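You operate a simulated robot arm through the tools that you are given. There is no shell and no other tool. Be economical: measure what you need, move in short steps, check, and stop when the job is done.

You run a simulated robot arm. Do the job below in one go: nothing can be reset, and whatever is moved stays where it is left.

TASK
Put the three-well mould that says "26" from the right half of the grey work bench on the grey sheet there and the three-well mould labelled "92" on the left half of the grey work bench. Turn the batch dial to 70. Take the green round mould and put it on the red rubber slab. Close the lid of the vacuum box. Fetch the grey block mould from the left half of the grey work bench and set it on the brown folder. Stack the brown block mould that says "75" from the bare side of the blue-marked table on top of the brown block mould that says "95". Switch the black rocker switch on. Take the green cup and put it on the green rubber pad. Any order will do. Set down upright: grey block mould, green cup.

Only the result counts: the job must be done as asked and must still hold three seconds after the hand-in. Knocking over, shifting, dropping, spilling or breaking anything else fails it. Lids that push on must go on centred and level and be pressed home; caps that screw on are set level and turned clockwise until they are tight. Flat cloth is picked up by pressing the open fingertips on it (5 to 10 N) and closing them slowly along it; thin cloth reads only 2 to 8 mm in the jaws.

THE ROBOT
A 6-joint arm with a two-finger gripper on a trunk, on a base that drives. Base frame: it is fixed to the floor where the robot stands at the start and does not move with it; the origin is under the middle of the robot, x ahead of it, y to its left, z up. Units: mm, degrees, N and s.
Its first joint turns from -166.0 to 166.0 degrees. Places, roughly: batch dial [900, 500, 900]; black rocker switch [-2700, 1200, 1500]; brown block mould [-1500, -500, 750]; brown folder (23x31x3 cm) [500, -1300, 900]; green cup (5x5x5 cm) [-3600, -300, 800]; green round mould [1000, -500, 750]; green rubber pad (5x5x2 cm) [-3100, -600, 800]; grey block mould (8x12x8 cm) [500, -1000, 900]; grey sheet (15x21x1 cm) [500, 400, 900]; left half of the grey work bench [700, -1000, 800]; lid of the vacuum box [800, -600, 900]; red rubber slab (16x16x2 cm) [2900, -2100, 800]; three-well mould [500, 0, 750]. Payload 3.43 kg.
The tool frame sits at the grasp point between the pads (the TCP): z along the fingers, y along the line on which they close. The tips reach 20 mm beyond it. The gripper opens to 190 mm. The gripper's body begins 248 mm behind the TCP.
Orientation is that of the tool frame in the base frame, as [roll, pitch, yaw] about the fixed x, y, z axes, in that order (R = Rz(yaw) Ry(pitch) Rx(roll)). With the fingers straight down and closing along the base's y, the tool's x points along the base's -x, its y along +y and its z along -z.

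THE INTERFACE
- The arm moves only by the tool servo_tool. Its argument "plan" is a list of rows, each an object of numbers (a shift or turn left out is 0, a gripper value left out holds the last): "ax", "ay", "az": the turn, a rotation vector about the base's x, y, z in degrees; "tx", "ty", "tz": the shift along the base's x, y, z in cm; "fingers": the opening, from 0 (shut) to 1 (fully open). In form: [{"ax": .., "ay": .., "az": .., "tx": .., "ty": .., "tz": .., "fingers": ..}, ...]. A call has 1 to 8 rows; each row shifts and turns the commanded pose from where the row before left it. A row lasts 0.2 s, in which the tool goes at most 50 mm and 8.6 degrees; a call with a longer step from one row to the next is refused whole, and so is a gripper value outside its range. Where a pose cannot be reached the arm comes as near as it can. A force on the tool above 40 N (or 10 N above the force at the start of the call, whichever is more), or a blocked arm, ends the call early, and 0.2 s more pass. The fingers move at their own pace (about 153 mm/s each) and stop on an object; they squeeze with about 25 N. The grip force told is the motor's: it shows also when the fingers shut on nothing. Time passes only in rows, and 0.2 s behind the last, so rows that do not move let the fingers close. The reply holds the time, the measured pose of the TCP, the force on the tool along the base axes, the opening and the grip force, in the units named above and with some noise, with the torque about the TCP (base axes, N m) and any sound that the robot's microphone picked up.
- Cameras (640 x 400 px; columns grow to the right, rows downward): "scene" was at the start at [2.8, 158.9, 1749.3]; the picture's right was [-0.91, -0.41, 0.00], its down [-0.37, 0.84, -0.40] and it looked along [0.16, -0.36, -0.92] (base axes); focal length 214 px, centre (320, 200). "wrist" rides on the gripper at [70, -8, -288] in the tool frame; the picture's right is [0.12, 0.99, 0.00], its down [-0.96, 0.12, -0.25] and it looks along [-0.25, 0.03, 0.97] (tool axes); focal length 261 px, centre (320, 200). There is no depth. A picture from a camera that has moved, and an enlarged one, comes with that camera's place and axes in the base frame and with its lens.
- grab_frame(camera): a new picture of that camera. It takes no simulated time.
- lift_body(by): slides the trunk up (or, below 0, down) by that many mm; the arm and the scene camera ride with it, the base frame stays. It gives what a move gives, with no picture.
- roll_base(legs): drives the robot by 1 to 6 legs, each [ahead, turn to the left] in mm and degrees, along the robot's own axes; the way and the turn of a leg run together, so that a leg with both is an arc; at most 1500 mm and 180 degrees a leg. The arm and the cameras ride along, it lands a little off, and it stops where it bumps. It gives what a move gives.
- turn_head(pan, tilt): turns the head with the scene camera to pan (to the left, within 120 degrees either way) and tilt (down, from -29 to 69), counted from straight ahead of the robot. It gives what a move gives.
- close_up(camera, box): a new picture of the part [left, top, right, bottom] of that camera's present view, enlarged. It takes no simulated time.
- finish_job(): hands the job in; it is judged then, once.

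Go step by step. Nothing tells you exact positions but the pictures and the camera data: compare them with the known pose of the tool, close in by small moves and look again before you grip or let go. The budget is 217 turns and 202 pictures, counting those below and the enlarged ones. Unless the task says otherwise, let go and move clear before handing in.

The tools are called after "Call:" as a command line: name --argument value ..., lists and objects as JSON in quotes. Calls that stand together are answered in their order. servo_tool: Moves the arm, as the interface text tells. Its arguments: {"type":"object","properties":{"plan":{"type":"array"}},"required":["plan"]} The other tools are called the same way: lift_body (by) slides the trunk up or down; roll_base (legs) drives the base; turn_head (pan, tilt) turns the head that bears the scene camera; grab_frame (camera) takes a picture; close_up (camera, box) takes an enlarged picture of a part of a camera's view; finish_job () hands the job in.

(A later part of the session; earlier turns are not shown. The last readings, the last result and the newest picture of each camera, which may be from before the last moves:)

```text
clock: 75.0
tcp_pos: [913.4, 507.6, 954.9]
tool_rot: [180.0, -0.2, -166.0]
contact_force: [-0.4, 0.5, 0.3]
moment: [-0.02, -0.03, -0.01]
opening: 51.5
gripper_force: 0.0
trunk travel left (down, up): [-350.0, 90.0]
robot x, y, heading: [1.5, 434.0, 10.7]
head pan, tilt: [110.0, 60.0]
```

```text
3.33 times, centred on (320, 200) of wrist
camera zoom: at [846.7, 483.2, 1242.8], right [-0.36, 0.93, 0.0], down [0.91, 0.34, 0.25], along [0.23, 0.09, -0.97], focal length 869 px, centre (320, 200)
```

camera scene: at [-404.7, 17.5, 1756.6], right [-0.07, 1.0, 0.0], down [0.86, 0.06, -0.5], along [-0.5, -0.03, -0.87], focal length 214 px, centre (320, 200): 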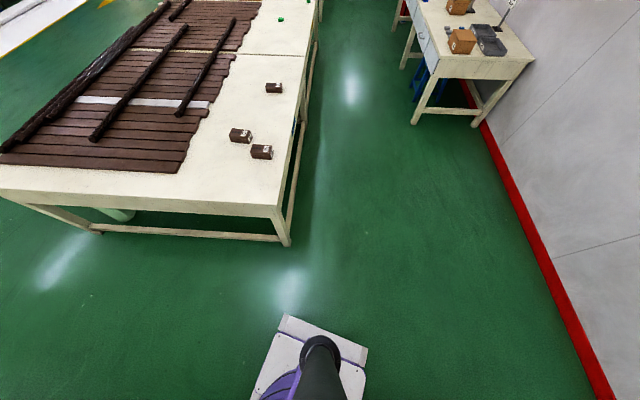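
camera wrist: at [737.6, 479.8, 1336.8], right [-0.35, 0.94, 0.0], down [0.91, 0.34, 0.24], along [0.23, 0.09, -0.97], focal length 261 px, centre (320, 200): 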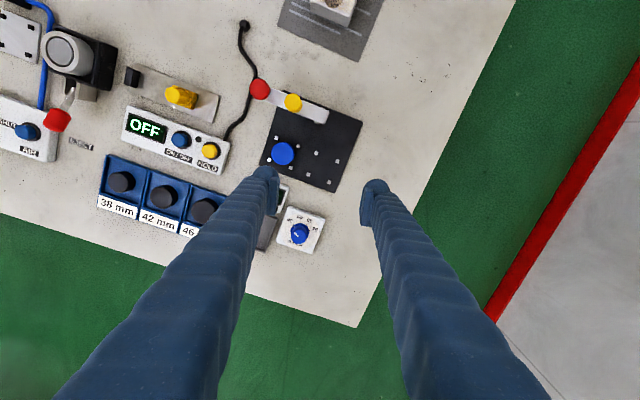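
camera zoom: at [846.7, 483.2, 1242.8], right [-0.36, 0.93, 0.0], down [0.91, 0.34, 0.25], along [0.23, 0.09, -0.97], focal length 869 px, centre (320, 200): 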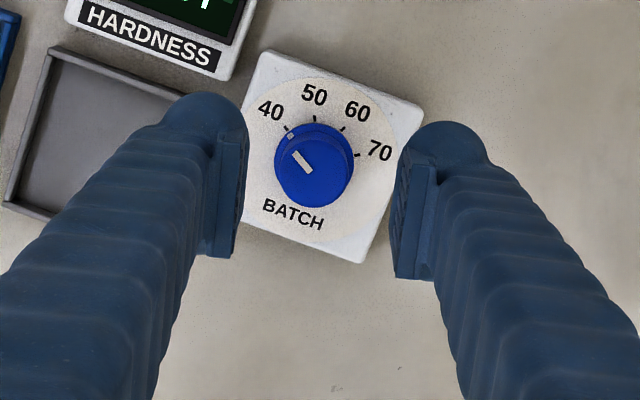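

Small correction and descend.

Call:
servo_tool --plan '[{"tx": 0.65, "ty": 0.1, "tz": -2}, {"tz": -2}, {"tz": -1}, {}]'

Call:
close_up --camera "wrist" --box '[240, 140, 400, 260]'

```text
clock: 76.0
tcp_pos: [919.6, 509.0, 904.3]
tool_rot: [179.9, 0.0, -165.9]
contact_force: [0.0, 0.5, 0.2]
moment: [0.02, 0.05, -0.03]
opening: 51.4
gripper_force: 0.1
trunk travel left (down, up): [-350.0, 90.0]
robot x, y, heading: [1.4, 430.2, 10.7]
head pan, tilt: [110.0, 60.0]
```

```text
3.33 times, centred on (320, 200) of wrist
camera zoom: at [853.9, 484.3, 1192.2], right [-0.35, 0.93, 0.0], down [0.91, 0.34, 0.25], along [0.23, 0.09, -0.97], focal length 869 px, centre (320, 200)
```

zoom: 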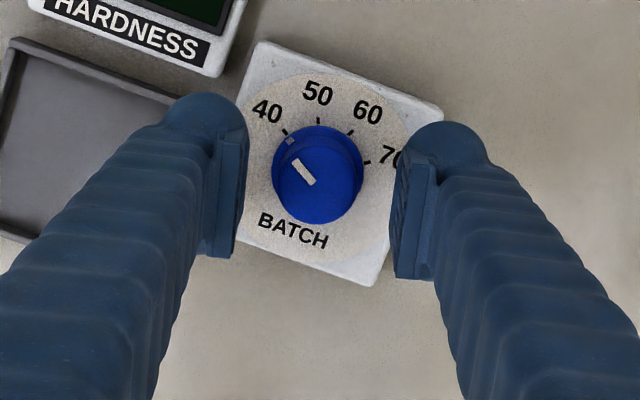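

Well centred. Lower 6 mm more and grip.

Call:
servo_tool --plan '[{"tz": -0.3}, {"tz": -0.3}, {}]'

Call:
servo_tool --plan '[{"fingers": 0}, {}, {}]'

Call:
close_up --camera "wrist" --box '[240, 140, 400, 260]'

```text
clock: 76.8
tcp_pos: [920.7, 509.2, 898.8]
tool_rot: [-180.0, -0.1, -165.9]
contact_force: [0.0, -0.9, -0.7]
moment: [-0.01, 0.01, 0.0]
opening: 51.3
gripper_force: 0.1
trunk travel left (down, up): [-350.0, 90.0]
robot x, y, heading: [7.2, 433.6, 10.8]
head pan, tilt: [110.0, 60.0]
```

```text
clock: 77.5
tcp_pos: [921.4, 507.1, 898.6]
tool_rot: [180.0, -0.1, -166.0]
contact_force: [2.0, -7.8, -2.4]
moment: [-0.08, -0.03, -0.05]
opening: 27.3
gripper_force: 44.6
trunk travel left (down, up): [-350.0, 90.0]
robot x, y, heading: [1.8, 428.1, 10.5]
head pan, tilt: [110.0, 60.0]
```

```text
3.33 times, centred on (320, 200) of wrist
camera zoom: at [853.9, 483.3, 1185.9], right [-0.35, 0.93, 0.0], down [0.91, 0.34, 0.25], along [0.23, 0.09, -0.97], focal length 869 px, centre (320, 200)
```

zoom: 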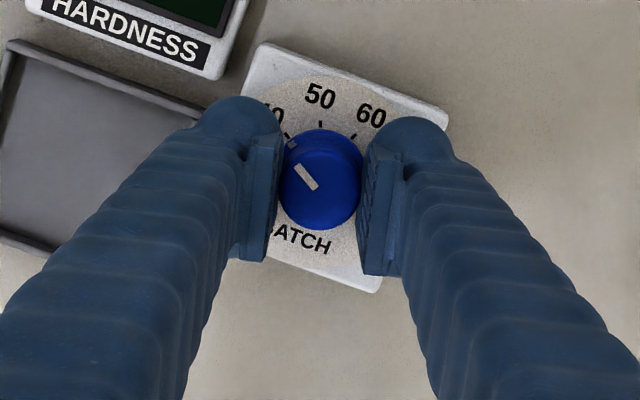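

Gripped. Turn clockwise 56° first and check.

Call:
servo_tool --plan '[{"az": -7}, {"az": -7}, {"az": -7}, {"az": -7}, {"az": -7}, {"az": -7}, {"az": -7}, {"az": -7}]'

Call:
close_up --camera "wrist" --box '[240, 140, 400, 260]'

```text
clock: 79.3
tcp_pos: [920.6, 507.6, 898.5]
tool_rot: [-179.9, 0.0, 137.8]
contact_force: [7.3, -2.2, 0.7]
moment: [-0.05, -0.07, -0.02]
opening: 27.4
gripper_force: 45.1
trunk travel left (down, up): [-350.0, 90.0]
robot x, y, heading: [4.9, 433.7, 10.8]
head pan, tilt: [110.0, 60.0]
```

```text
3.33 times, centred on (320, 200) of wrist
camera zoom: at [862.3, 549.7, 1185.9], right [0.58, 0.82, 0.0], down [0.79, -0.56, 0.25], along [0.2, -0.14, -0.97], focal length 869 px, centre (320, 200)
```

zoom: 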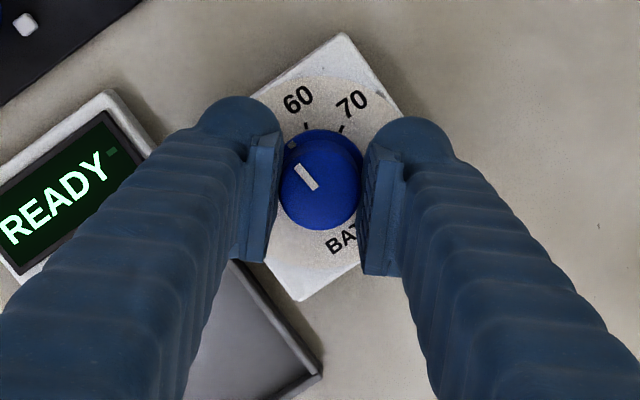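

Knob turns with the tool. Continue 64° to 70.

Call:
servo_tool --plan '[{"az": -8}, {"az": -8}, {"az": -8}, {"az": -8}, {"az": -8}, {"az": -8}, {"az": -8}, {"az": -8}]'

Call:
close_up --camera "wrist" --box '[240, 140, 400, 260]'

```text
clock: 81.2
tcp_pos: [921.4, 507.3, 898.7]
tool_rot: [180.0, -0.1, 73.9]
contact_force: [15.4, -0.9, 1.3]
moment: [0.01, -0.08, 0.0]
opening: 27.5
gripper_force: 44.6
trunk travel left (down, up): [-350.0, 90.0]
robot x, y, heading: [4.3, 430.2, 10.6]
head pan, tilt: [110.0, 60.0]
```

```text
3.33 times, centred on (320, 200) of wrist
camera zoom: at [932.0, 578.9, 1185.9], right [0.99, -0.16, 0.0], down [-0.16, -0.96, 0.25], along [-0.04, -0.24, -0.97], focal length 869 px, centre (320, 200)
```

zoom: 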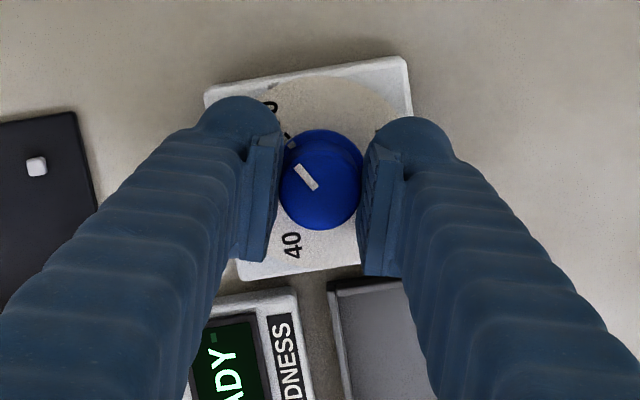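

Release, rise and check the reading.

Call:
servo_tool --plan '[{"fingers": 0.3}, {}, {"tz": 3}, {"tz": 4}]'

Call:
close_up --camera "wrist" --box '[260, 140, 380, 230]'

```text
clock: 82.2
tcp_pos: [918.8, 508.3, 968.5]
tool_rot: [-179.9, 0.1, 74.0]
contact_force: [-0.7, -0.1, -0.7]
moment: [0.04, -0.06, 0.01]
opening: 57.0
gripper_force: 0.0
trunk travel left (down, up): [-350.0, 90.0]
robot x, y, heading: [1.8, 432.4, 10.5]
head pan, tilt: [110.0, 60.0]
```

```text
4.44 times, centred on (320, 185) of wrist
camera zoom: at [930.1, 579.0, 1256.2], right [0.99, -0.16, 0.0], down [-0.15, -0.96, 0.25], along [-0.04, -0.24, -0.97], focal length 1158 px, centre (320, 267)
```

zoom: 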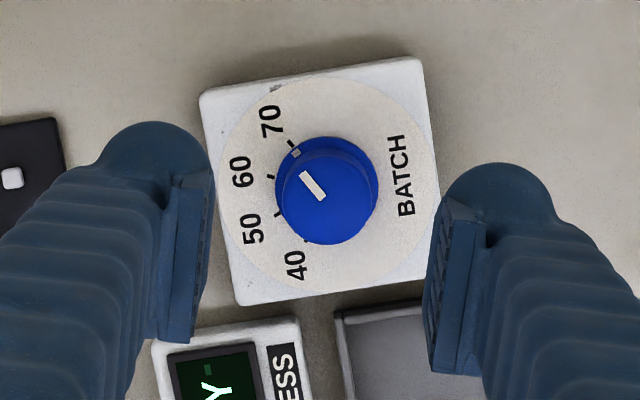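

Dial reads 70. Now retract and rotate the tool back, then drive to the other end of the bench.

Call:
servo_tool --plan '[{"tx": -4.5, "tz": 1.6, "az": 8}, {"tx": -4.5, "tz": 1.6, "az": 8}, {"tx": -4.5, "tz": 1.6, "az": 8}, {"tx": -4.5, "tz": 1.6, "az": 8}, {"tx": -4.5, "tz": 1.6, "az": 8}, {"tx": -4.5, "tz": 1.6, "az": 8}, {"tx": -4.5, "tz": 1.6, "az": 8}, {"tx": -4.5, "tz": 1.6, "az": 8}]'

Call:
servo_tool --plan '[{"az": 8}, {"az": 8}, {"az": 8}, {"az": 8}, {"az": 8}, {"az": 8}, {"az": 8}]'

Call:
roll_base --legs '[[-300, 0]]'

Call:
roll_base --legs '[[0, -100]]'

```text
clock: 84.0
tcp_pos: [557.3, 505.9, 1098.5]
tool_rot: [-179.9, -0.1, 138.0]
contact_force: [-0.6, -0.3, 0.0]
moment: [0.01, -0.05, -0.03]
opening: 56.8
gripper_force: 0.1
trunk travel left (down, up): [-350.0, 90.0]
robot x, y, heading: [2.5, 428.5, 10.6]
head pan, tilt: [110.0, 60.0]
```

```text
clock: 85.5
tcp_pos: [559.8, 508.3, 1096.5]
tool_rot: [179.9, -0.1, -165.8]
contact_force: [0.1, -0.4, 0.5]
moment: [-0.01, -0.03, -0.01]
opening: 57.0
gripper_force: 0.1
trunk travel left (down, up): [-350.0, 90.0]
robot x, y, heading: [2.9, 429.7, 10.8]
head pan, tilt: [110.0, 60.0]
```

```text
clock: 88.1
tcp_pos: [267.5, 451.9, 1096.7]
tool_rot: [180.0, 0.0, -166.1]
contact_force: [-0.4, -0.2, -0.1]
moment: [0.02, -0.06, 0.02]
opening: 56.9
gripper_force: 0.0
trunk travel left (down, up): [-350.0, 90.0]
robot x, y, heading: [-293.9, 374.7, 10.3]
head pan, tilt: [110.0, 60.0]
```

```text
clock: 93.0
tcp_pos: [-54.1, -140.9, 1098.2]
tool_rot: [-179.9, -0.2, 120.4]
contact_force: [0.8, 0.1, -0.5]
moment: [-0.04, 0.18, -0.02]
opening: 57.1
gripper_force: 0.2
trunk travel left (down, up): [-350.0, 90.0]
robot x, y, heading: [-222.6, 407.1, -65.4]
head pan, tilt: [110.0, 60.0]
stopped in leg 1: the robot was blocked; the commanded pose is now the measured one
```

Turns over ~75° trip the drive; I'll use smaller turns. Heading −65° now; turn −22°, then drive along the bench.

Call:
roll_base --legs '[[0, -22]]'

Call:
roll_base --legs '[[1080, 0]]'

Call:
roll_base --legs '[[0, 45]]'

Call:
roll_base --legs '[[0, 42]]'

```text
clock: 95.1
tcp_pos: [-277.7, -163.8, 1099.2]
tool_rot: [180.0, 0.0, 97.8]
contact_force: [0.4, 0.2, 0.0]
moment: [0.05, 0.02, 0.03]
opening: 57.0
gripper_force: 0.1
trunk travel left (down, up): [-350.0, 90.0]
robot x, y, heading: [-193.4, 408.6, -87.8]
head pan, tilt: [110.0, 60.0]
```

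```text
clock: 102.6
tcp_pos: [-214.7, -1238.1, 1099.2]
tool_rot: [179.9, 0.0, 98.8]
contact_force: [-0.7, 0.4, 0.3]
moment: [0.02, 0.0, 0.01]
opening: 56.8
gripper_force: 0.0
trunk travel left (down, up): [-350.0, 90.0]
robot x, y, heading: [-142.1, -665.3, -86.7]
head pan, tilt: [110.0, 60.0]
```

```text
clock: 106.1
tcp_pos: [214.8, -1121.0, 1099.8]
tool_rot: [180.0, 0.0, 144.1]
contact_force: [-0.2, 0.9, 0.1]
moment: [0.04, 0.0, 0.03]
opening: 56.9
gripper_force: 0.0
trunk travel left (down, up): [-350.0, 90.0]
robot x, y, heading: [-172.9, -700.8, -41.8]
head pan, tilt: [110.0, 60.0]
```

```text
clock: 109.4
tcp_pos: [397.0, -751.3, 1099.1]
tool_rot: [-180.0, -0.2, -173.7]
contact_force: [0.3, 1.0, -0.3]
moment: [0.03, -0.01, -0.01]
opening: 56.8
gripper_force: 0.1
trunk travel left (down, up): [-350.0, 90.0]
robot x, y, heading: [-174.4, -745.6, 0.3]
head pan, tilt: [110.0, 60.0]
```

Forward to the bench and look with the wrist.

Call:
roll_base --legs '[[170, 0]]'

Call:
servo_tool --plan '[{"tx": 3, "ty": 2, "az": -6.3}, {"tx": 3, "ty": 2}, {"tx": 3, "ty": 2}, {"tx": 3, "ty": 2}]'

Call:
grab_frame --camera "wrist"

```text
clock: 111.2
tcp_pos: [569.1, -751.3, 1100.5]
tool_rot: [-180.0, -0.1, -173.7]
contact_force: [-0.2, -0.5, 0.1]
moment: [0.05, 0.04, 0.0]
opening: 57.0
gripper_force: 0.0
trunk travel left (down, up): [-350.0, 90.0]
robot x, y, heading: [-0.2, -743.8, 0.1]
head pan, tilt: [110.0, 60.0]
```

```text
clock: 112.2
tcp_pos: [689.0, -668.5, 1100.6]
tool_rot: [-180.0, -0.1, -180.0]
contact_force: [-0.6, -0.1, -0.1]
moment: [-0.09, 0.03, 0.0]
opening: 57.1
gripper_force: 0.1
trunk travel left (down, up): [-350.0, 90.0]
robot x, y, heading: [-1.4, -743.3, 0.4]
head pan, tilt: [110.0, 60.0]
```

```text
163 pictures are left
camera wrist: at [617.8, -675.6, 1388.7], right [-0.12, 0.99, 0.0], down [0.96, 0.12, 0.25], along [0.24, 0.03, -0.97], focal length 261 px, centre (320, 200)
```

wrist: 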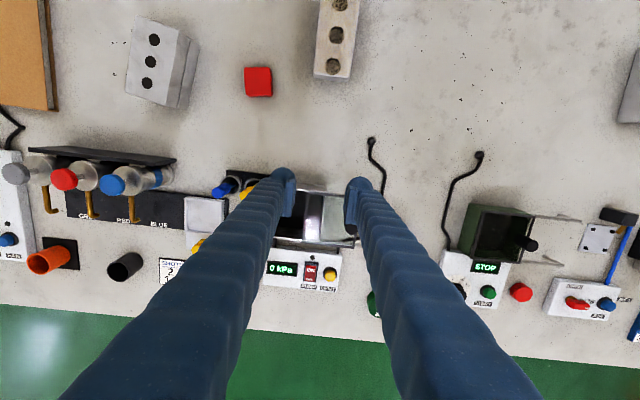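

I open wide and zoom on the vacuum box.

Call:
servo_tool --plan '[{"tx": 1.5, "ty": 0.5, "fingers": 1}, {}, {}]'

Call:
close_up --camera "wrist" --box '[220, 150, 420, 275]'

Call:
turn_head --pan 10 --tilt 50

Call:
close_up --camera "scene" --box '[300, 140, 460, 240]'

```text
clock: 113.0
tcp_pos: [704.3, -664.6, 1101.2]
tool_rot: [179.8, 0.0, 180.0]
contact_force: [0.1, -0.5, 0.4]
moment: [0.02, 0.01, 0.02]
opening: 190.2
gripper_force: 0.0
trunk travel left (down, up): [-350.0, 90.0]
robot x, y, heading: [-2.4, -742.1, 0.7]
head pan, tilt: [110.0, 60.0]
```

```text
3.20 times, centred on (320, 212) of wrist
camera zoom: at [633.2, -672.0, 1388.5], right [-0.12, 0.99, 0.0], down [0.96, 0.12, 0.25], along [0.24, 0.03, -0.97], focal length 834 px, centre (320, 160)
```

zoom: 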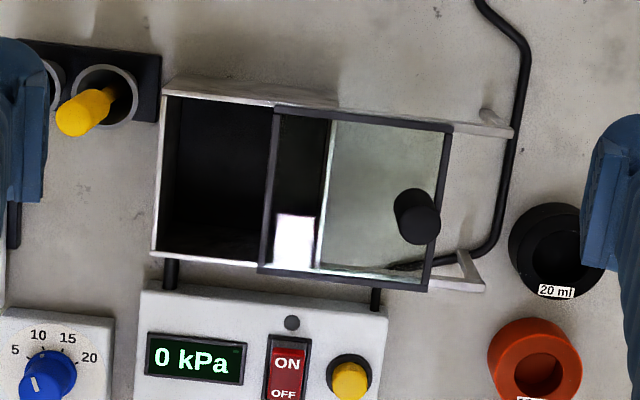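

```text
clock: 114.7
tcp_pos: [703.9, -664.3, 1100.9]
tool_rot: [-180.0, 0.1, -180.0]
contact_force: [-0.4, -0.1, 0.4]
moment: [-0.01, 0.01, -0.01]
opening: 189.9
gripper_force: 0.0
trunk travel left (down, up): [-350.0, 90.0]
robot x, y, heading: [-1.2, -744.8, 0.1]
head pan, tilt: [10.0, 50.0]
```

```text
4.00 times, centred on (380, 190) of scene
camera zoom: at [54.4, -520.7, 1769.1], right [0.18, -0.98, 0.0], down [-0.75, -0.14, -0.64], along [0.63, 0.12, -0.77], focal length 858 px, centre (80, 240)
```

zoom: 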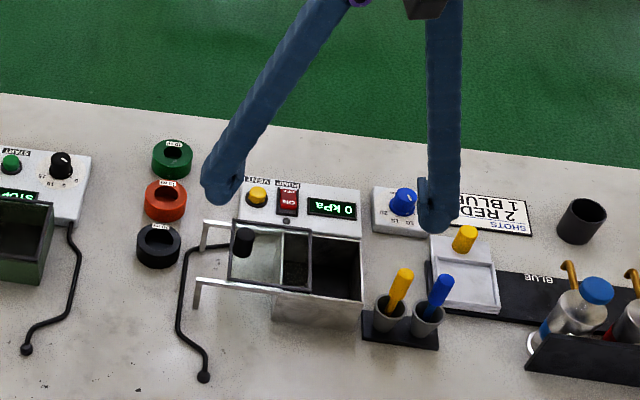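

Lid must slide towards −y (left in wrist view) by ~66 mm; its knob is near (781,-595). Approach it.

Call:
servo_tool --plan '[{"tx": 1.9, "ty": 1.75, "tz": -2.7, "fingers": 0.4}, {"tx": 1.9, "ty": 1.75, "tz": -2.7}, {"tx": 1.9, "ty": 1.75, "tz": -2.7}, {"tx": 1.9, "ty": 1.75, "tz": -2.7}, {}]'

Call:
close_up --camera "wrist" --box '[220, 120, 420, 245]'

```text
clock: 115.9
tcp_pos: [779.5, -595.2, 990.9]
tool_rot: [179.9, 0.1, -179.9]
contact_force: [-0.8, 0.3, 0.0]
moment: [-0.02, -0.02, 0.01]
opening: 75.8
gripper_force: 0.1
trunk travel left (down, up): [-350.0, 90.0]
robot x, y, heading: [3.3, -745.8, 0.3]
head pan, tilt: [10.0, 50.0]
```

```text
3.20 times, centred on (320, 182) of wrist
camera zoom: at [707.9, -602.5, 1278.9], right [-0.12, 0.99, 0.0], down [0.96, 0.12, 0.25], along [0.25, 0.03, -0.97], focal length 834 px, centre (320, 256)
```

zoom: 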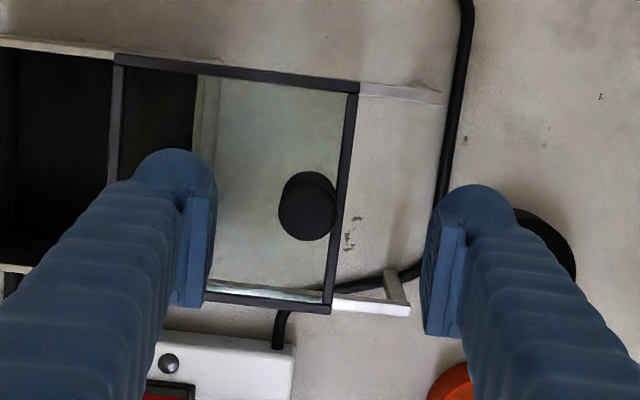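

Knob at about (778.5,-599), top z≈920. Descend to near and re-check.

Call:
servo_tool --plan '[{"ty": -0.4, "tz": -2, "fingers": 0.3}, {"tz": -2}, {"tz": -1}, {}]'

Call:
close_up --camera "wrist" --box '[220, 120, 420, 245]'

Call:
close_up --camera "scene" --box '[300, 140, 460, 240]'

```text
clock: 116.9
tcp_pos: [779.5, -599.3, 941.5]
tool_rot: [-180.0, -0.1, -180.0]
contact_force: [-0.4, -0.1, -0.3]
moment: [0.0, 0.0, -0.02]
opening: 57.2
gripper_force: 0.0
trunk travel left (down, up): [-350.0, 90.0]
robot x, y, heading: [-1.5, -747.2, 0.3]
head pan, tilt: [10.0, 50.0]
```

```text
3.20 times, centred on (320, 182) of wrist
camera zoom: at [708.6, -606.0, 1229.0], right [-0.12, 0.99, 0.0], down [0.96, 0.12, 0.25], along [0.24, 0.03, -0.97], focal length 834 px, centre (320, 256)
```

zoom: 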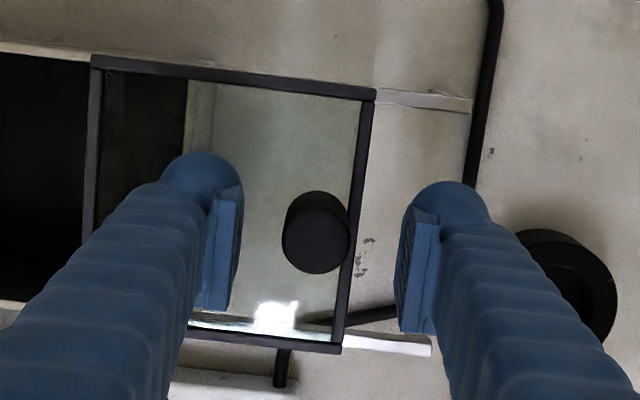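

```text
4.00 times, centred on (380, 190) of scene
camera zoom: at [54.7, -520.8, 1769.1], right [0.18, -0.98, 0.0], down [-0.75, -0.14, -0.64], along [0.63, 0.11, -0.77], focal length 858 px, centre (80, 240)
```

zoom: 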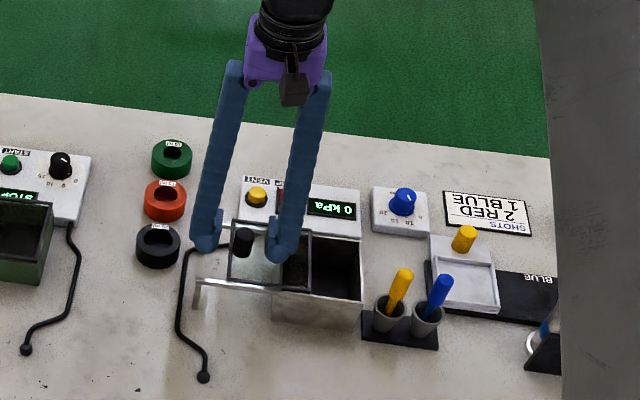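

Centred. Step down and grip the knob.

Call:
servo_tool --plan '[{"tz": -1, "ty": 0.1}, {"tz": -0.7}, {}]'

Call:
close_up --camera "scene" --box '[320, 170, 400, 220]'

```text
clock: 117.4
tcp_pos: [781.4, -596.8, 938.8]
tool_rot: [-180.0, 0.3, 180.0]
contact_force: [-8.4, 0.2, 24.7]
moment: [-1.04, 0.25, -0.46]
opening: 58.0
gripper_force: 0.6
trunk travel left (down, up): [-350.0, 90.0]
robot x, y, heading: [-1.3, -745.5, 0.3]
head pan, tilt: [10.0, 50.0]
stopped in row 2: the force on the tool passed its limit at 48 N (the readings are from after the stop); the commanded pose is now the measured one
```

```text
8.00 times, centred on (360, 195) of scene
camera zoom: at [52.3, -521.0, 1769.5], right [0.18, -0.98, 0.0], down [-0.75, -0.14, -0.64], along [0.63, 0.11, -0.77], focal length 1716 px, centre (0, 240)
```

zoom: 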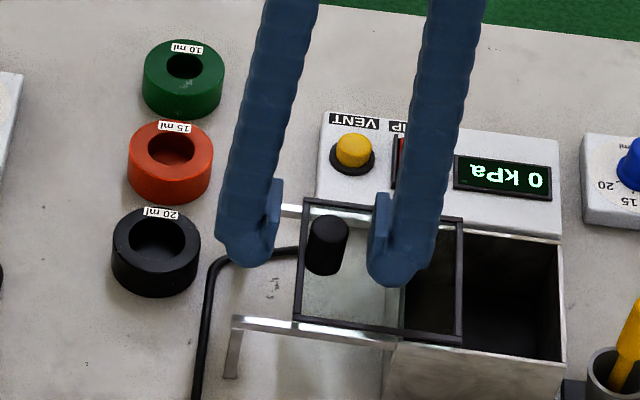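

The tips touched the lid at z≈918, so the knob stands above it. Raise 4 mm, shift a bit, and grip.

Call:
servo_tool --plan '[{"tz": 0.4, "tx": -0.6}, {"fingers": 0}, {}, {}]'

Call:
close_up --camera "wrist" --box '[220, 120, 420, 245]'

```text
clock: 118.4
tcp_pos: [777.1, -597.1, 939.0]
tool_rot: [-180.0, 0.3, -179.9]
contact_force: [9.6, -0.2, 3.0]
moment: [0.0, -0.35, -0.04]
opening: 22.7
gripper_force: 44.8
trunk travel left (down, up): [-350.0, 90.0]
robot x, y, heading: [2.2, -743.5, 0.2]
head pan, tilt: [10.0, 50.0]
```

```text
3.20 times, centred on (320, 182) of wrist
camera zoom: at [704.5, -604.8, 1226.0], right [-0.12, 0.99, 0.0], down [0.96, 0.12, 0.25], along [0.25, 0.03, -0.97], focal length 834 px, centre (320, 256)
```

zoom: 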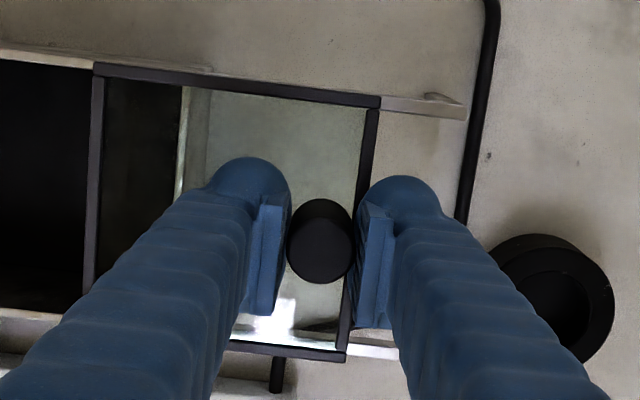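

Slide the lid towards −y.

Call:
servo_tool --plan '[{"ty": -1}, {"ty": -1}, {"ty": -1}, {"ty": -1}, {"ty": -1}, {"ty": -0.5}]'

Call:
grab_frame --camera "wrist"

Call:
close_up --camera "scene" --box '[320, 170, 400, 220]'

```text
clock: 119.8
tcp_pos: [776.8, -652.2, 939.2]
tool_rot: [179.9, 0.2, 179.9]
contact_force: [16.4, -0.5, 3.9]
moment: [0.02, -0.2, 0.0]
opening: 22.7
gripper_force: 45.1
trunk travel left (down, up): [-350.0, 90.0]
robot x, y, heading: [-0.3, -745.8, 0.3]
head pan, tilt: [10.0, 50.0]
```

```text
155 pictures are left
camera wrist: at [704.6, -660.1, 1226.1], right [-0.12, 0.99, 0.0], down [0.96, 0.12, 0.25], along [0.25, 0.03, -0.97], focal length 261 px, centre (320, 200)
```

wrist: 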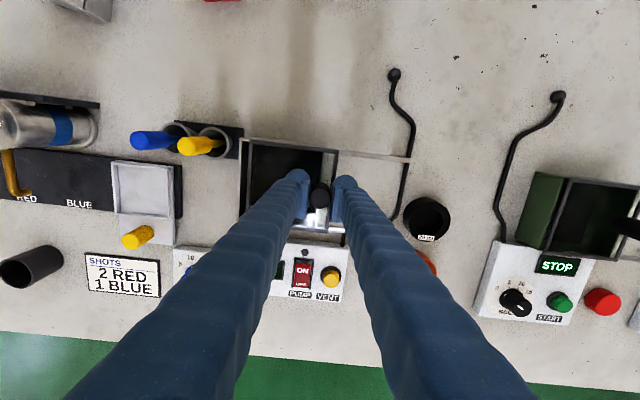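

```text
8.00 times, centred on (360, 195) of scene
camera zoom: at [56.0, -520.9, 1769.0], right [0.18, -0.98, 0.0], down [-0.75, -0.14, -0.64], along [0.63, 0.11, -0.77], focal length 1716 px, centre (0, 240)
```

zoom: 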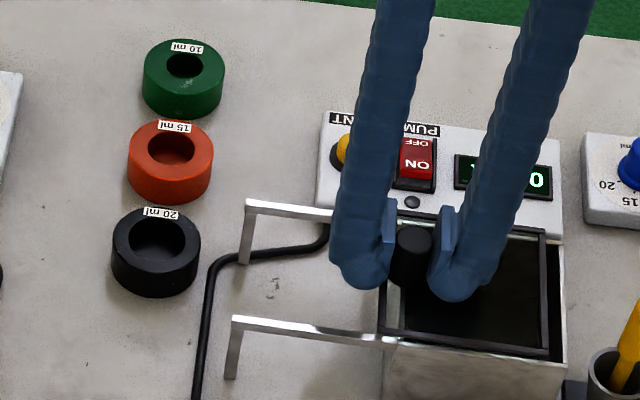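

About 10 mm left; push on until the stop is felt.

Call:
servo_tool --plan '[{"ty": -0.4}, {"ty": -0.4}, {"ty": -0.3}, {"ty": -0.2}, {"ty": -0.2}, {"ty": -0.2}]'

Call:
close_up --camera "scene" --box '[320, 170, 400, 220]'

```text
clock: 121.2
tcp_pos: [777.8, -666.7, 939.8]
tool_rot: [179.9, 0.4, -180.0]
contact_force: [15.8, 24.4, 3.4]
moment: [0.19, 0.05, -0.18]
opening: 22.7
gripper_force: 45.2
trunk travel left (down, up): [-350.0, 90.0]
robot x, y, heading: [0.2, -746.7, 0.5]
head pan, tilt: [10.0, 50.0]
```

```text
8.00 times, centred on (360, 195) of scene
camera zoom: at [55.9, -519.0, 1768.8], right [0.18, -0.98, 0.0], down [-0.75, -0.14, -0.64], along [0.63, 0.11, -0.77], focal length 1716 px, centre (0, 240)
```

zoom: 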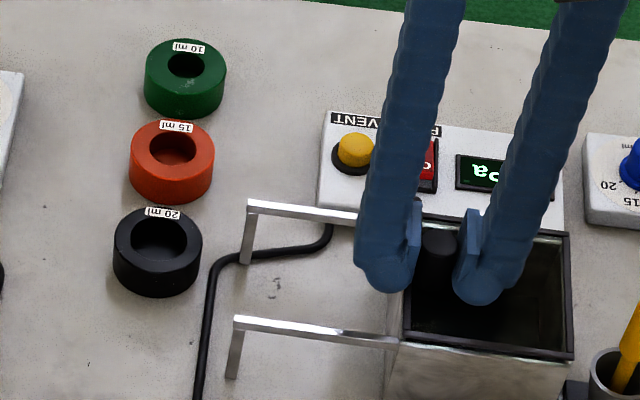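

Stop felt. Release, rise and check the closure from above.

Call:
servo_tool --plan '[{"fingers": 0.3}, {}, {"tz": 4}, {"tz": 4}, {"tz": 4, "fingers": 1}, {}]'

Call:
close_up --camera "wrist" --box '[200, 100, 440, 250]'

Call:
close_up --camera "scene" --box '[320, 170, 400, 220]'

```text
clock: 122.6
tcp_pos: [778.0, -669.3, 1057.1]
tool_rot: [180.0, 0.2, 180.0]
contact_force: [-0.1, -0.9, -0.9]
moment: [0.02, 0.04, -0.01]
opening: 189.9
gripper_force: 0.1
trunk travel left (down, up): [-350.0, 90.0]
robot x, y, heading: [2.0, -744.3, 0.1]
head pan, tilt: [10.0, 50.0]
```

```text
2.67 times, centred on (320, 175) of wrist
camera zoom: at [704.8, -676.5, 1344.6], right [-0.12, 0.99, 0.0], down [0.96, 0.12, 0.25], along [0.25, 0.03, -0.97], focal length 695 px, centre (320, 267)
```

zoom: 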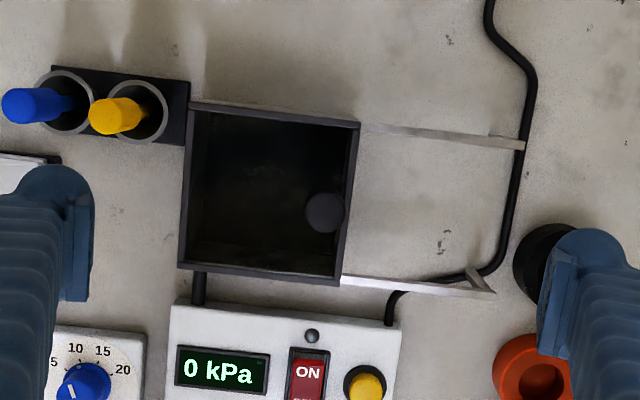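

```text
8.00 times, centred on (360, 195) of scene
camera zoom: at [56.0, -520.8, 1768.9], right [0.18, -0.98, 0.0], down [-0.76, -0.14, -0.64], along [0.63, 0.11, -0.77], focal length 1716 px, centre (0, 240)
```

zoom: 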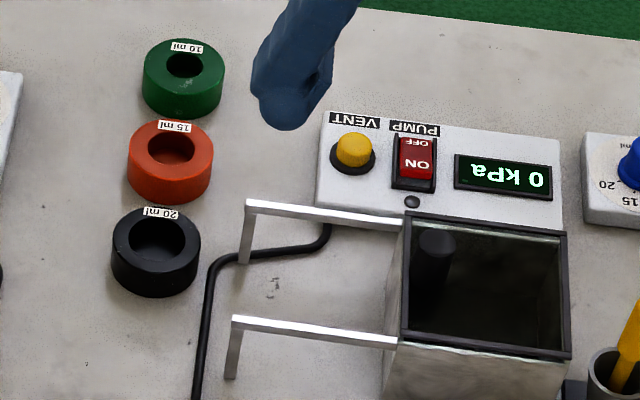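

Lid closed. Next the grey block mould near (550,-960).

Call:
servo_tool --plan '[{"tx": -3, "ty": -3.5, "tz": 0.8}, {"tx": -3, "ty": -3.5, "tz": 0.8}, {"tx": -3, "ty": -3.5, "tz": 0.8}, {"tx": -3, "ty": -3.5, "tz": 0.8}, {"tx": -3, "ty": -3.5, "tz": 0.8}, {"tx": -3, "ty": -3.5, "tz": 0.8}, {"tx": -3, "ty": -3.5, "tz": 0.8}, {"tx": -3, "ty": -3.5, "tz": 0.8}]'

Call:
grab_frame --camera "wrist"

Call:
turn_head --pan -15 --tilt 55

Call:
grab_frame --camera "scene"

```text
clock: 124.4
tcp_pos: [535.8, -950.2, 1125.8]
tool_rot: [180.0, 0.2, -179.9]
contact_force: [0.4, 0.6, 0.0]
moment: [0.06, -0.06, -0.01]
opening: 190.1
gripper_force: 0.1
trunk travel left (down, up): [-350.0, 90.0]
robot x, y, heading: [-0.3, -746.0, 0.5]
head pan, tilt: [10.0, 50.0]
```

```text
150 pictures are left
camera wrist: at [462.6, -957.8, 1411.5], right [-0.12, 0.99, 0.0], down [0.96, 0.12, 0.25], along [0.25, 0.03, -0.97], focal length 261 px, centre (320, 200)
```

wrist: 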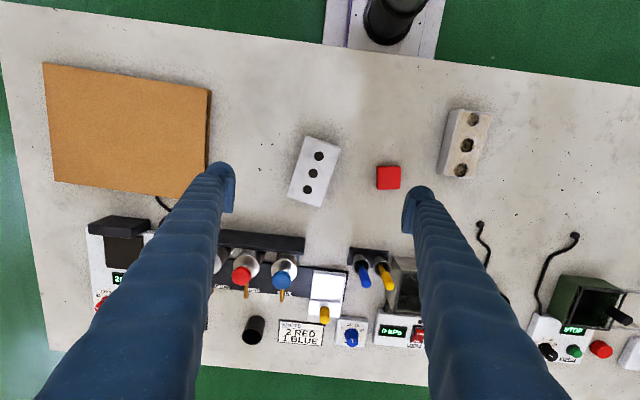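

```text
clock: 125.3
tcp_pos: [536.3, -949.6, 1124.0]
tool_rot: [-180.0, 0.2, 179.9]
contact_force: [-0.1, 0.1, -0.6]
moment: [0.01, 0.01, -0.02]
opening: 190.1
gripper_force: 0.1
trunk travel left (down, up): [-350.0, 90.0]
robot x, y, heading: [-6.1, -745.5, 0.4]
head pan, tilt: [-15.0, 55.0]
```

```text
149 pictures are left
camera scene: at [48.1, -553.0, 1762.6], right [-0.25, -0.97, 0.0], down [-0.79, 0.21, -0.57], along [0.55, -0.15, -0.82], focal length 214 px, centre (320, 200)
```

scene: 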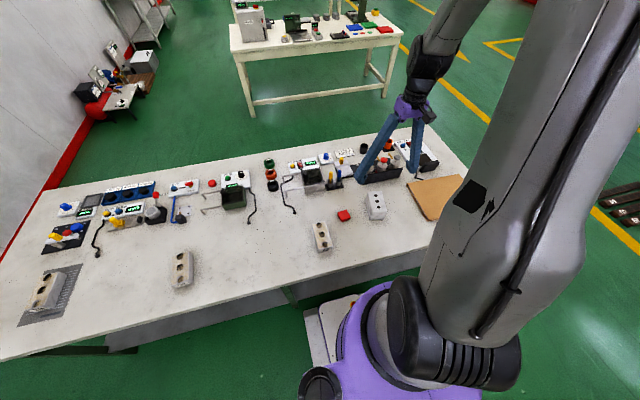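

Block at ≈(530,-959), rotated about −11°. Align and descend partway.

Call:
servo_tool --plan '[{"tx": -0.3, "ty": -0.45, "tz": -3, "az": -5.5, "fingers": 0.65}, {"tx": -0.25, "ty": -0.45, "tz": -4, "az": -5.2}, {"tz": -4}, {}]'

Call:
close_up --camera "wrist" --box '[220, 120, 420, 245]'

Call:
close_up --camera "scene" --box '[320, 150, 480, 250]'

```text
clock: 126.3
tcp_pos: [529.1, -960.0, 1014.4]
tool_rot: [180.0, 0.2, 169.3]
contact_force: [-1.1, -0.5, -0.1]
moment: [0.02, -0.02, 0.01]
opening: 123.5
gripper_force: 0.1
trunk travel left (down, up): [-350.0, 90.0]
robot x, y, heading: [-1.1, -741.6, 0.5]
head pan, tilt: [-15.0, 55.0]
```

```text
3.20 times, centred on (320, 182) of wrist
camera zoom: at [457.0, -953.9, 1300.7], right [0.07, 1.0, 0.0], down [0.97, -0.07, 0.25], along [0.25, -0.02, -0.97], focal length 834 px, centre (320, 256)
```

zoom: 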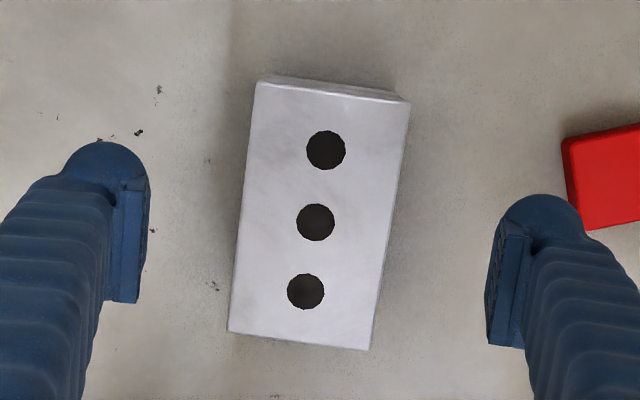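

```text
4.00 times, centred on (400, 200) of scene
camera zoom: at [46.9, -553.1, 1762.7], right [-0.25, -0.97, 0.0], down [-0.79, 0.21, -0.57], along [0.55, -0.15, -0.82], focal length 858 px, centre (0, 200)
```

zoom: 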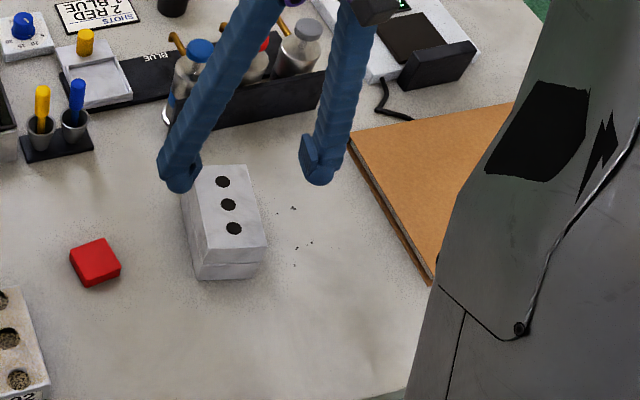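

Descend and grip around its seam.

Call:
servo_tool --plan '[{"tx": 0.4, "tz": -4}, {"tz": -4}, {"tz": -3}, {"tz": -1.8}, {}]'

Call:
close_up --camera "wrist" --box '[220, 120, 420, 245]'

Call:
close_up --camera "scene" --box '[320, 150, 480, 250]'

```text
clock: 127.5
tcp_pos: [534.5, -959.2, 884.3]
tool_rot: [179.9, 0.2, 169.3]
contact_force: [-0.2, 0.4, -0.3]
moment: [0.0, -0.02, 0.01]
opening: 123.7
gripper_force: 0.0
trunk travel left (down, up): [-350.0, 90.0]
robot x, y, heading: [0.6, -745.6, 0.2]
head pan, tilt: [-15.0, 55.0]
```

```text
3.20 times, centred on (320, 182) of wrist
camera zoom: at [462.2, -952.6, 1171.9], right [0.07, 1.0, 0.0], down [0.97, -0.06, 0.25], along [0.25, -0.02, -0.97], focal length 834 px, centre (320, 256)
```

zoom: 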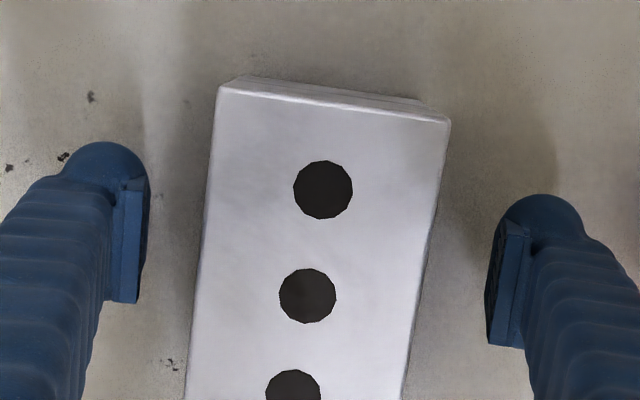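

```text
4.00 times, centred on (400, 200) of scene
camera zoom: at [48.1, -553.0, 1762.6], right [-0.25, -0.97, 0.0], down [-0.79, 0.21, -0.57], along [0.55, -0.15, -0.82], focal length 858 px, centre (0, 200)
```

zoom: 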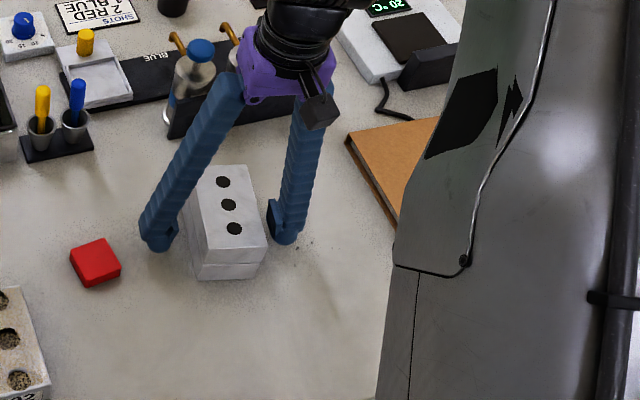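

The block is taller (~100 mm), seam near z≈900. Raise slightly and grip across the seam.

Call:
servo_tool --plan '[{"tz": 1.2, "tx": -0.3, "ty": -0.2}, {"fingers": 0}, {}, {}, {}]'

Call:
servo_tool --plan '[{"tz": 0.3}, {"tz": 0.5}, {"tz": 0.7}, {"tz": 1}, {}]'

Call:
close_up --camera "scene" --box '[320, 150, 480, 250]'

```text
clock: 128.7
tcp_pos: [532.4, -959.8, 896.3]
tool_rot: [180.0, 0.2, 169.3]
contact_force: [-1.4, -4.3, 8.4]
moment: [0.15, 0.11, -0.21]
opening: 71.6
gripper_force: 24.8
trunk travel left (down, up): [-350.0, 90.0]
robot x, y, heading: [1.9, -743.5, 0.3]
head pan, tilt: [-15.0, 55.0]
```

```text
clock: 129.9
tcp_pos: [532.8, -959.4, 922.3]
tool_rot: [180.0, 0.2, 169.3]
contact_force: [-0.2, 0.0, -10.1]
moment: [-0.02, 0.09, 0.01]
opening: 71.5
gripper_force: 25.2
trunk travel left (down, up): [-350.0, 90.0]
robot x, y, heading: [-0.3, -746.6, 0.1]
head pan, tilt: [-15.0, 55.0]
```

```text
4.00 times, centred on (400, 200) of scene
camera zoom: at [49.1, -553.1, 1762.5], right [-0.25, -0.97, 0.0], down [-0.79, 0.21, -0.57], along [0.55, -0.15, -0.82], focal length 858 px, centre (0, 200)
```

zoom: 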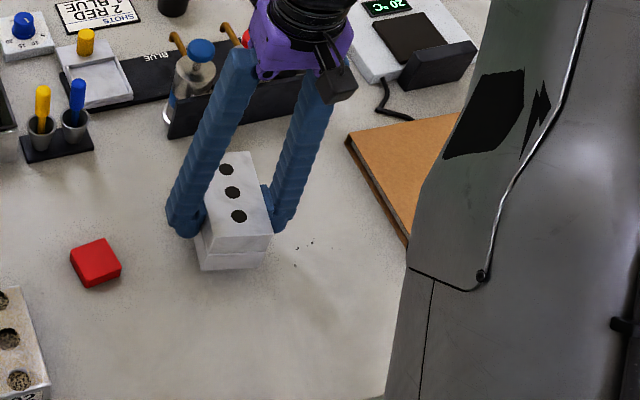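

Holding (~1 kg). Lift more and carry to the folder centre (504,-1330).

Call:
servo_tool --plan '[{"tz": 1.5}, {"tz": 2}, {"tz": 1.5}, {"tz": 1}, {"tx": -0.07, "ty": -0.95}, {"tx": -0.14, "ty": -1.9}, {"tx": -0.2, "ty": -2.85}, {"tx": -0.2, "ty": -2.85}]'

Call:
servo_tool --plan '[{"tx": -0.2, "ty": -2.85}, {"tx": -0.2, "ty": -2.85}, {"tx": -0.2, "ty": -2.85}, {"tx": -0.2, "ty": -2.85}, {"tx": -0.2, "ty": -2.85}, {"tx": -0.2, "ty": -2.85}, {"tx": -0.2, "ty": -2.85}, {"tx": -0.2, "ty": -2.85}]'

Call:
servo_tool --plan '[{"tx": -0.2, "ty": -2.85}, {"tx": -0.2, "ty": -1.9}, {"tx": -0.1, "ty": -0.95}, {}]'

Call:
grab_frame --camera "wrist"

```text
clock: 131.7
tcp_pos: [525.8, -1048.1, 981.7]
tool_rot: [-180.0, 0.2, 169.3]
contact_force: [-1.1, -0.4, -10.7]
moment: [0.08, 0.06, 0.02]
opening: 71.7
gripper_force: 24.8
trunk travel left (down, up): [-350.0, 90.0]
robot x, y, heading: [1.2, -743.8, 0.3]
head pan, tilt: [-15.0, 55.0]
```

```text
clock: 133.5
tcp_pos: [509.3, -1273.8, 981.2]
tool_rot: [179.9, 0.2, 169.3]
contact_force: [0.0, -0.5, -11.1]
moment: [0.03, 0.08, 0.0]
opening: 71.7
gripper_force: 25.0
trunk travel left (down, up): [-350.0, 90.0]
robot x, y, heading: [1.9, -746.3, 0.4]
head pan, tilt: [-15.0, 55.0]
```

```text
clock: 134.5
tcp_pos: [506.2, -1332.7, 980.7]
tool_rot: [179.9, 0.1, 169.3]
contact_force: [0.6, -0.3, -10.7]
moment: [0.1, 0.08, -0.02]
opening: 71.5
gripper_force: 25.1
trunk travel left (down, up): [-350.0, 90.0]
robot x, y, heading: [-2.8, -746.1, 0.5]
head pan, tilt: [-15.0, 55.0]
```

```text
143 pictures are left
camera wrist: at [432.5, -1326.7, 1268.5], right [0.07, 1.0, 0.0], down [0.97, -0.06, 0.25], along [0.25, -0.02, -0.97], focal length 261 px, centre (320, 200)
```

wrist: 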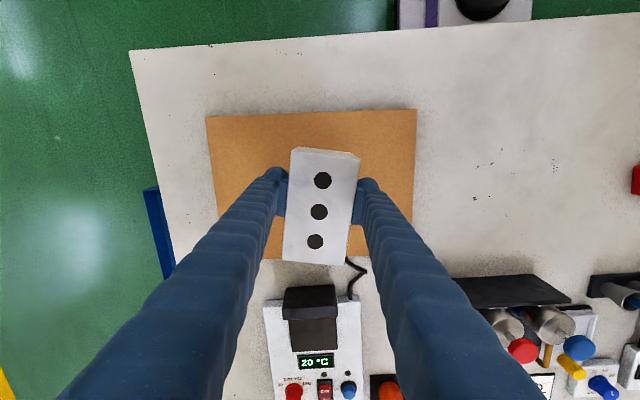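

Over the folder. Lower gently.

Call:
servo_tool --plan '[{"ty": -0.8, "tz": -1}, {"tz": -1.5}, {"tz": -1.2}, {"tz": -0.6}, {"tz": -0.3}, {"tz": -0.3}, {}]'

Call:
servo_tool --plan '[{"tz": -0.25}, {"tz": -0.25}, {}]'

Call:
servo_tool --plan '[{"tz": -0.25}, {"tz": -0.25}, {}]'

```text
clock: 136.1
tcp_pos: [504.9, -1339.2, 932.3]
tool_rot: [179.9, 0.2, 169.3]
contact_force: [-0.8, -1.0, -10.6]
moment: [0.01, 0.08, 0.03]
opening: 71.5
gripper_force: 25.2
trunk travel left (down, up): [-350.0, 90.0]
robot x, y, heading: [0.7, -742.4, 0.3]
head pan, tilt: [-15.0, 55.0]
```

```text
clock: 136.9
tcp_pos: [505.0, -1339.5, 926.7]
tool_rot: [-179.9, 0.1, 169.3]
contact_force: [-0.2, 0.2, -10.7]
moment: [0.0, 0.11, -0.02]
opening: 71.6
gripper_force: 25.4
trunk travel left (down, up): [-350.0, 90.0]
robot x, y, heading: [0.6, -742.7, 0.3]
head pan, tilt: [-15.0, 55.0]
```

```text
clock: 137.7
tcp_pos: [504.3, -1339.9, 923.3]
tool_rot: [-179.9, 0.3, 169.3]
contact_force: [0.1, 0.2, -10.7]
moment: [0.0, 0.09, -0.02]
opening: 71.4
gripper_force: 25.1
trunk travel left (down, up): [-350.0, 90.0]
robot x, y, heading: [-2.2, -741.7, 0.2]
head pan, tilt: [-15.0, 55.0]
```

Call:
servo_tool --plan '[{"tz": -0.2}, {"tz": -0.2}, {}]'

Call:
servo_tool --plan '[{"tz": -0.2}, {"tz": -0.2}, {}]'

Call:
close_up --camera "scene" --box '[360, 120, 520, 220]'

```text
clock: 138.5
tcp_pos: [504.0, -1339.2, 919.4]
tool_rot: [-180.0, 0.3, 169.3]
contact_force: [1.5, 1.4, -2.6]
moment: [0.07, -0.49, 0.02]
opening: 71.6
gripper_force: 25.0
trunk travel left (down, up): [-350.0, 90.0]
robot x, y, heading: [-1.7, -747.6, 0.1]
head pan, tilt: [-15.0, 55.0]
```

```text
clock: 139.3
tcp_pos: [505.1, -1339.6, 917.9]
tool_rot: [-179.9, 0.4, 169.3]
contact_force: [1.3, -0.9, 21.9]
moment: [-0.02, -0.02, 0.01]
opening: 71.8
gripper_force: 25.0
trunk travel left (down, up): [-350.0, 90.0]
robot x, y, heading: [-9.7, -746.3, 0.4]
head pan, tilt: [-15.0, 55.0]
```

```text
4.00 times, centred on (440, 170) of scene
camera zoom: at [46.9, -552.0, 1762.6], right [-0.25, -0.97, 0.0], down [-0.79, 0.21, -0.57], along [0.55, -0.15, -0.82], focal length 858 px, centre (-160, 320)
```

zoom: 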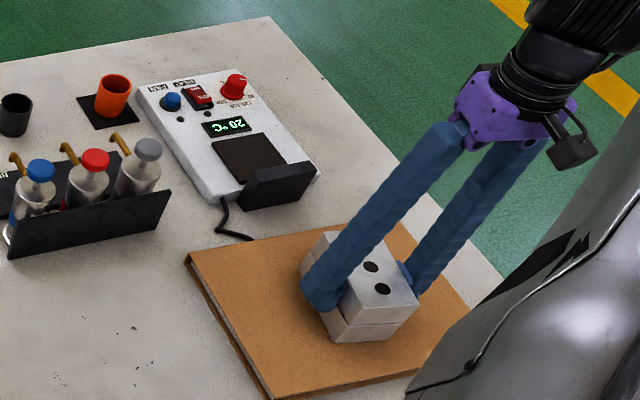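

Block rests on the folder. Release and rise.

Call:
servo_tool --plan '[{"fingers": 0.6}, {}, {"tz": 3}, {"tz": 4}, {"tz": 4}, {"tz": 4}, {"tz": 4}]'

Call:
grab_frame --camera "wrist"

Call:
turn_head --pan -30 --tilt 25

Call:
grab_frame --camera "scene"

```text
clock: 140.9
tcp_pos: [504.4, -1339.9, 1106.7]
tool_rot: [-180.0, 0.3, 169.4]
contact_force: [-1.2, -0.4, -0.3]
moment: [-0.01, -0.01, -0.02]
opening: 113.9
gripper_force: 0.1
trunk travel left (down, up): [-350.0, 90.0]
robot x, y, heading: [0.4, -746.3, 0.0]
head pan, tilt: [-15.0, 55.0]
```

```text
141 pictures are left
camera wrist: at [430.9, -1333.0, 1392.6], right [0.07, 1.0, 0.0], down [0.97, -0.06, 0.25], along [0.25, -0.02, -0.97], focal length 261 px, centre (320, 200)
```

wrist: 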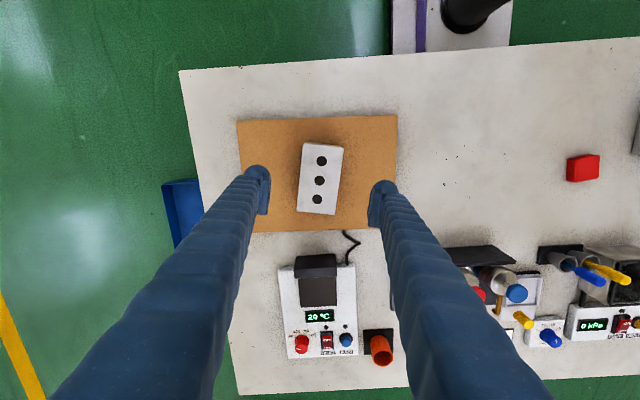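

```text
clock: 141.8
tcp_pos: [504.8, -1338.8, 1104.7]
tool_rot: [-180.0, 0.3, 169.4]
contact_force: [0.1, 0.9, -0.3]
moment: [0.0, -0.01, -0.03]
opening: 113.8
gripper_force: 0.0
trunk travel left (down, up): [-350.0, 90.0]
robot x, y, heading: [2.4, -746.9, 0.2]
head pan, tilt: [-30.0, 25.0]
```

```text
140 pictures are left
camera scene: at [58.5, -580.2, 1806.5], right [-0.5, -0.87, 0.0], down [-0.37, 0.21, -0.91], along [0.79, -0.45, -0.42], focal length 214 px, centre (320, 200)
```

scene: 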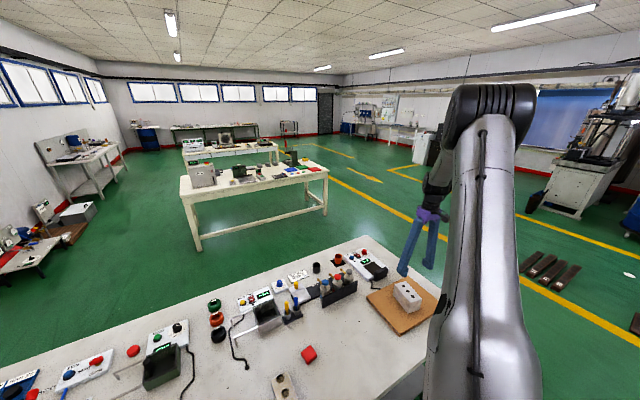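

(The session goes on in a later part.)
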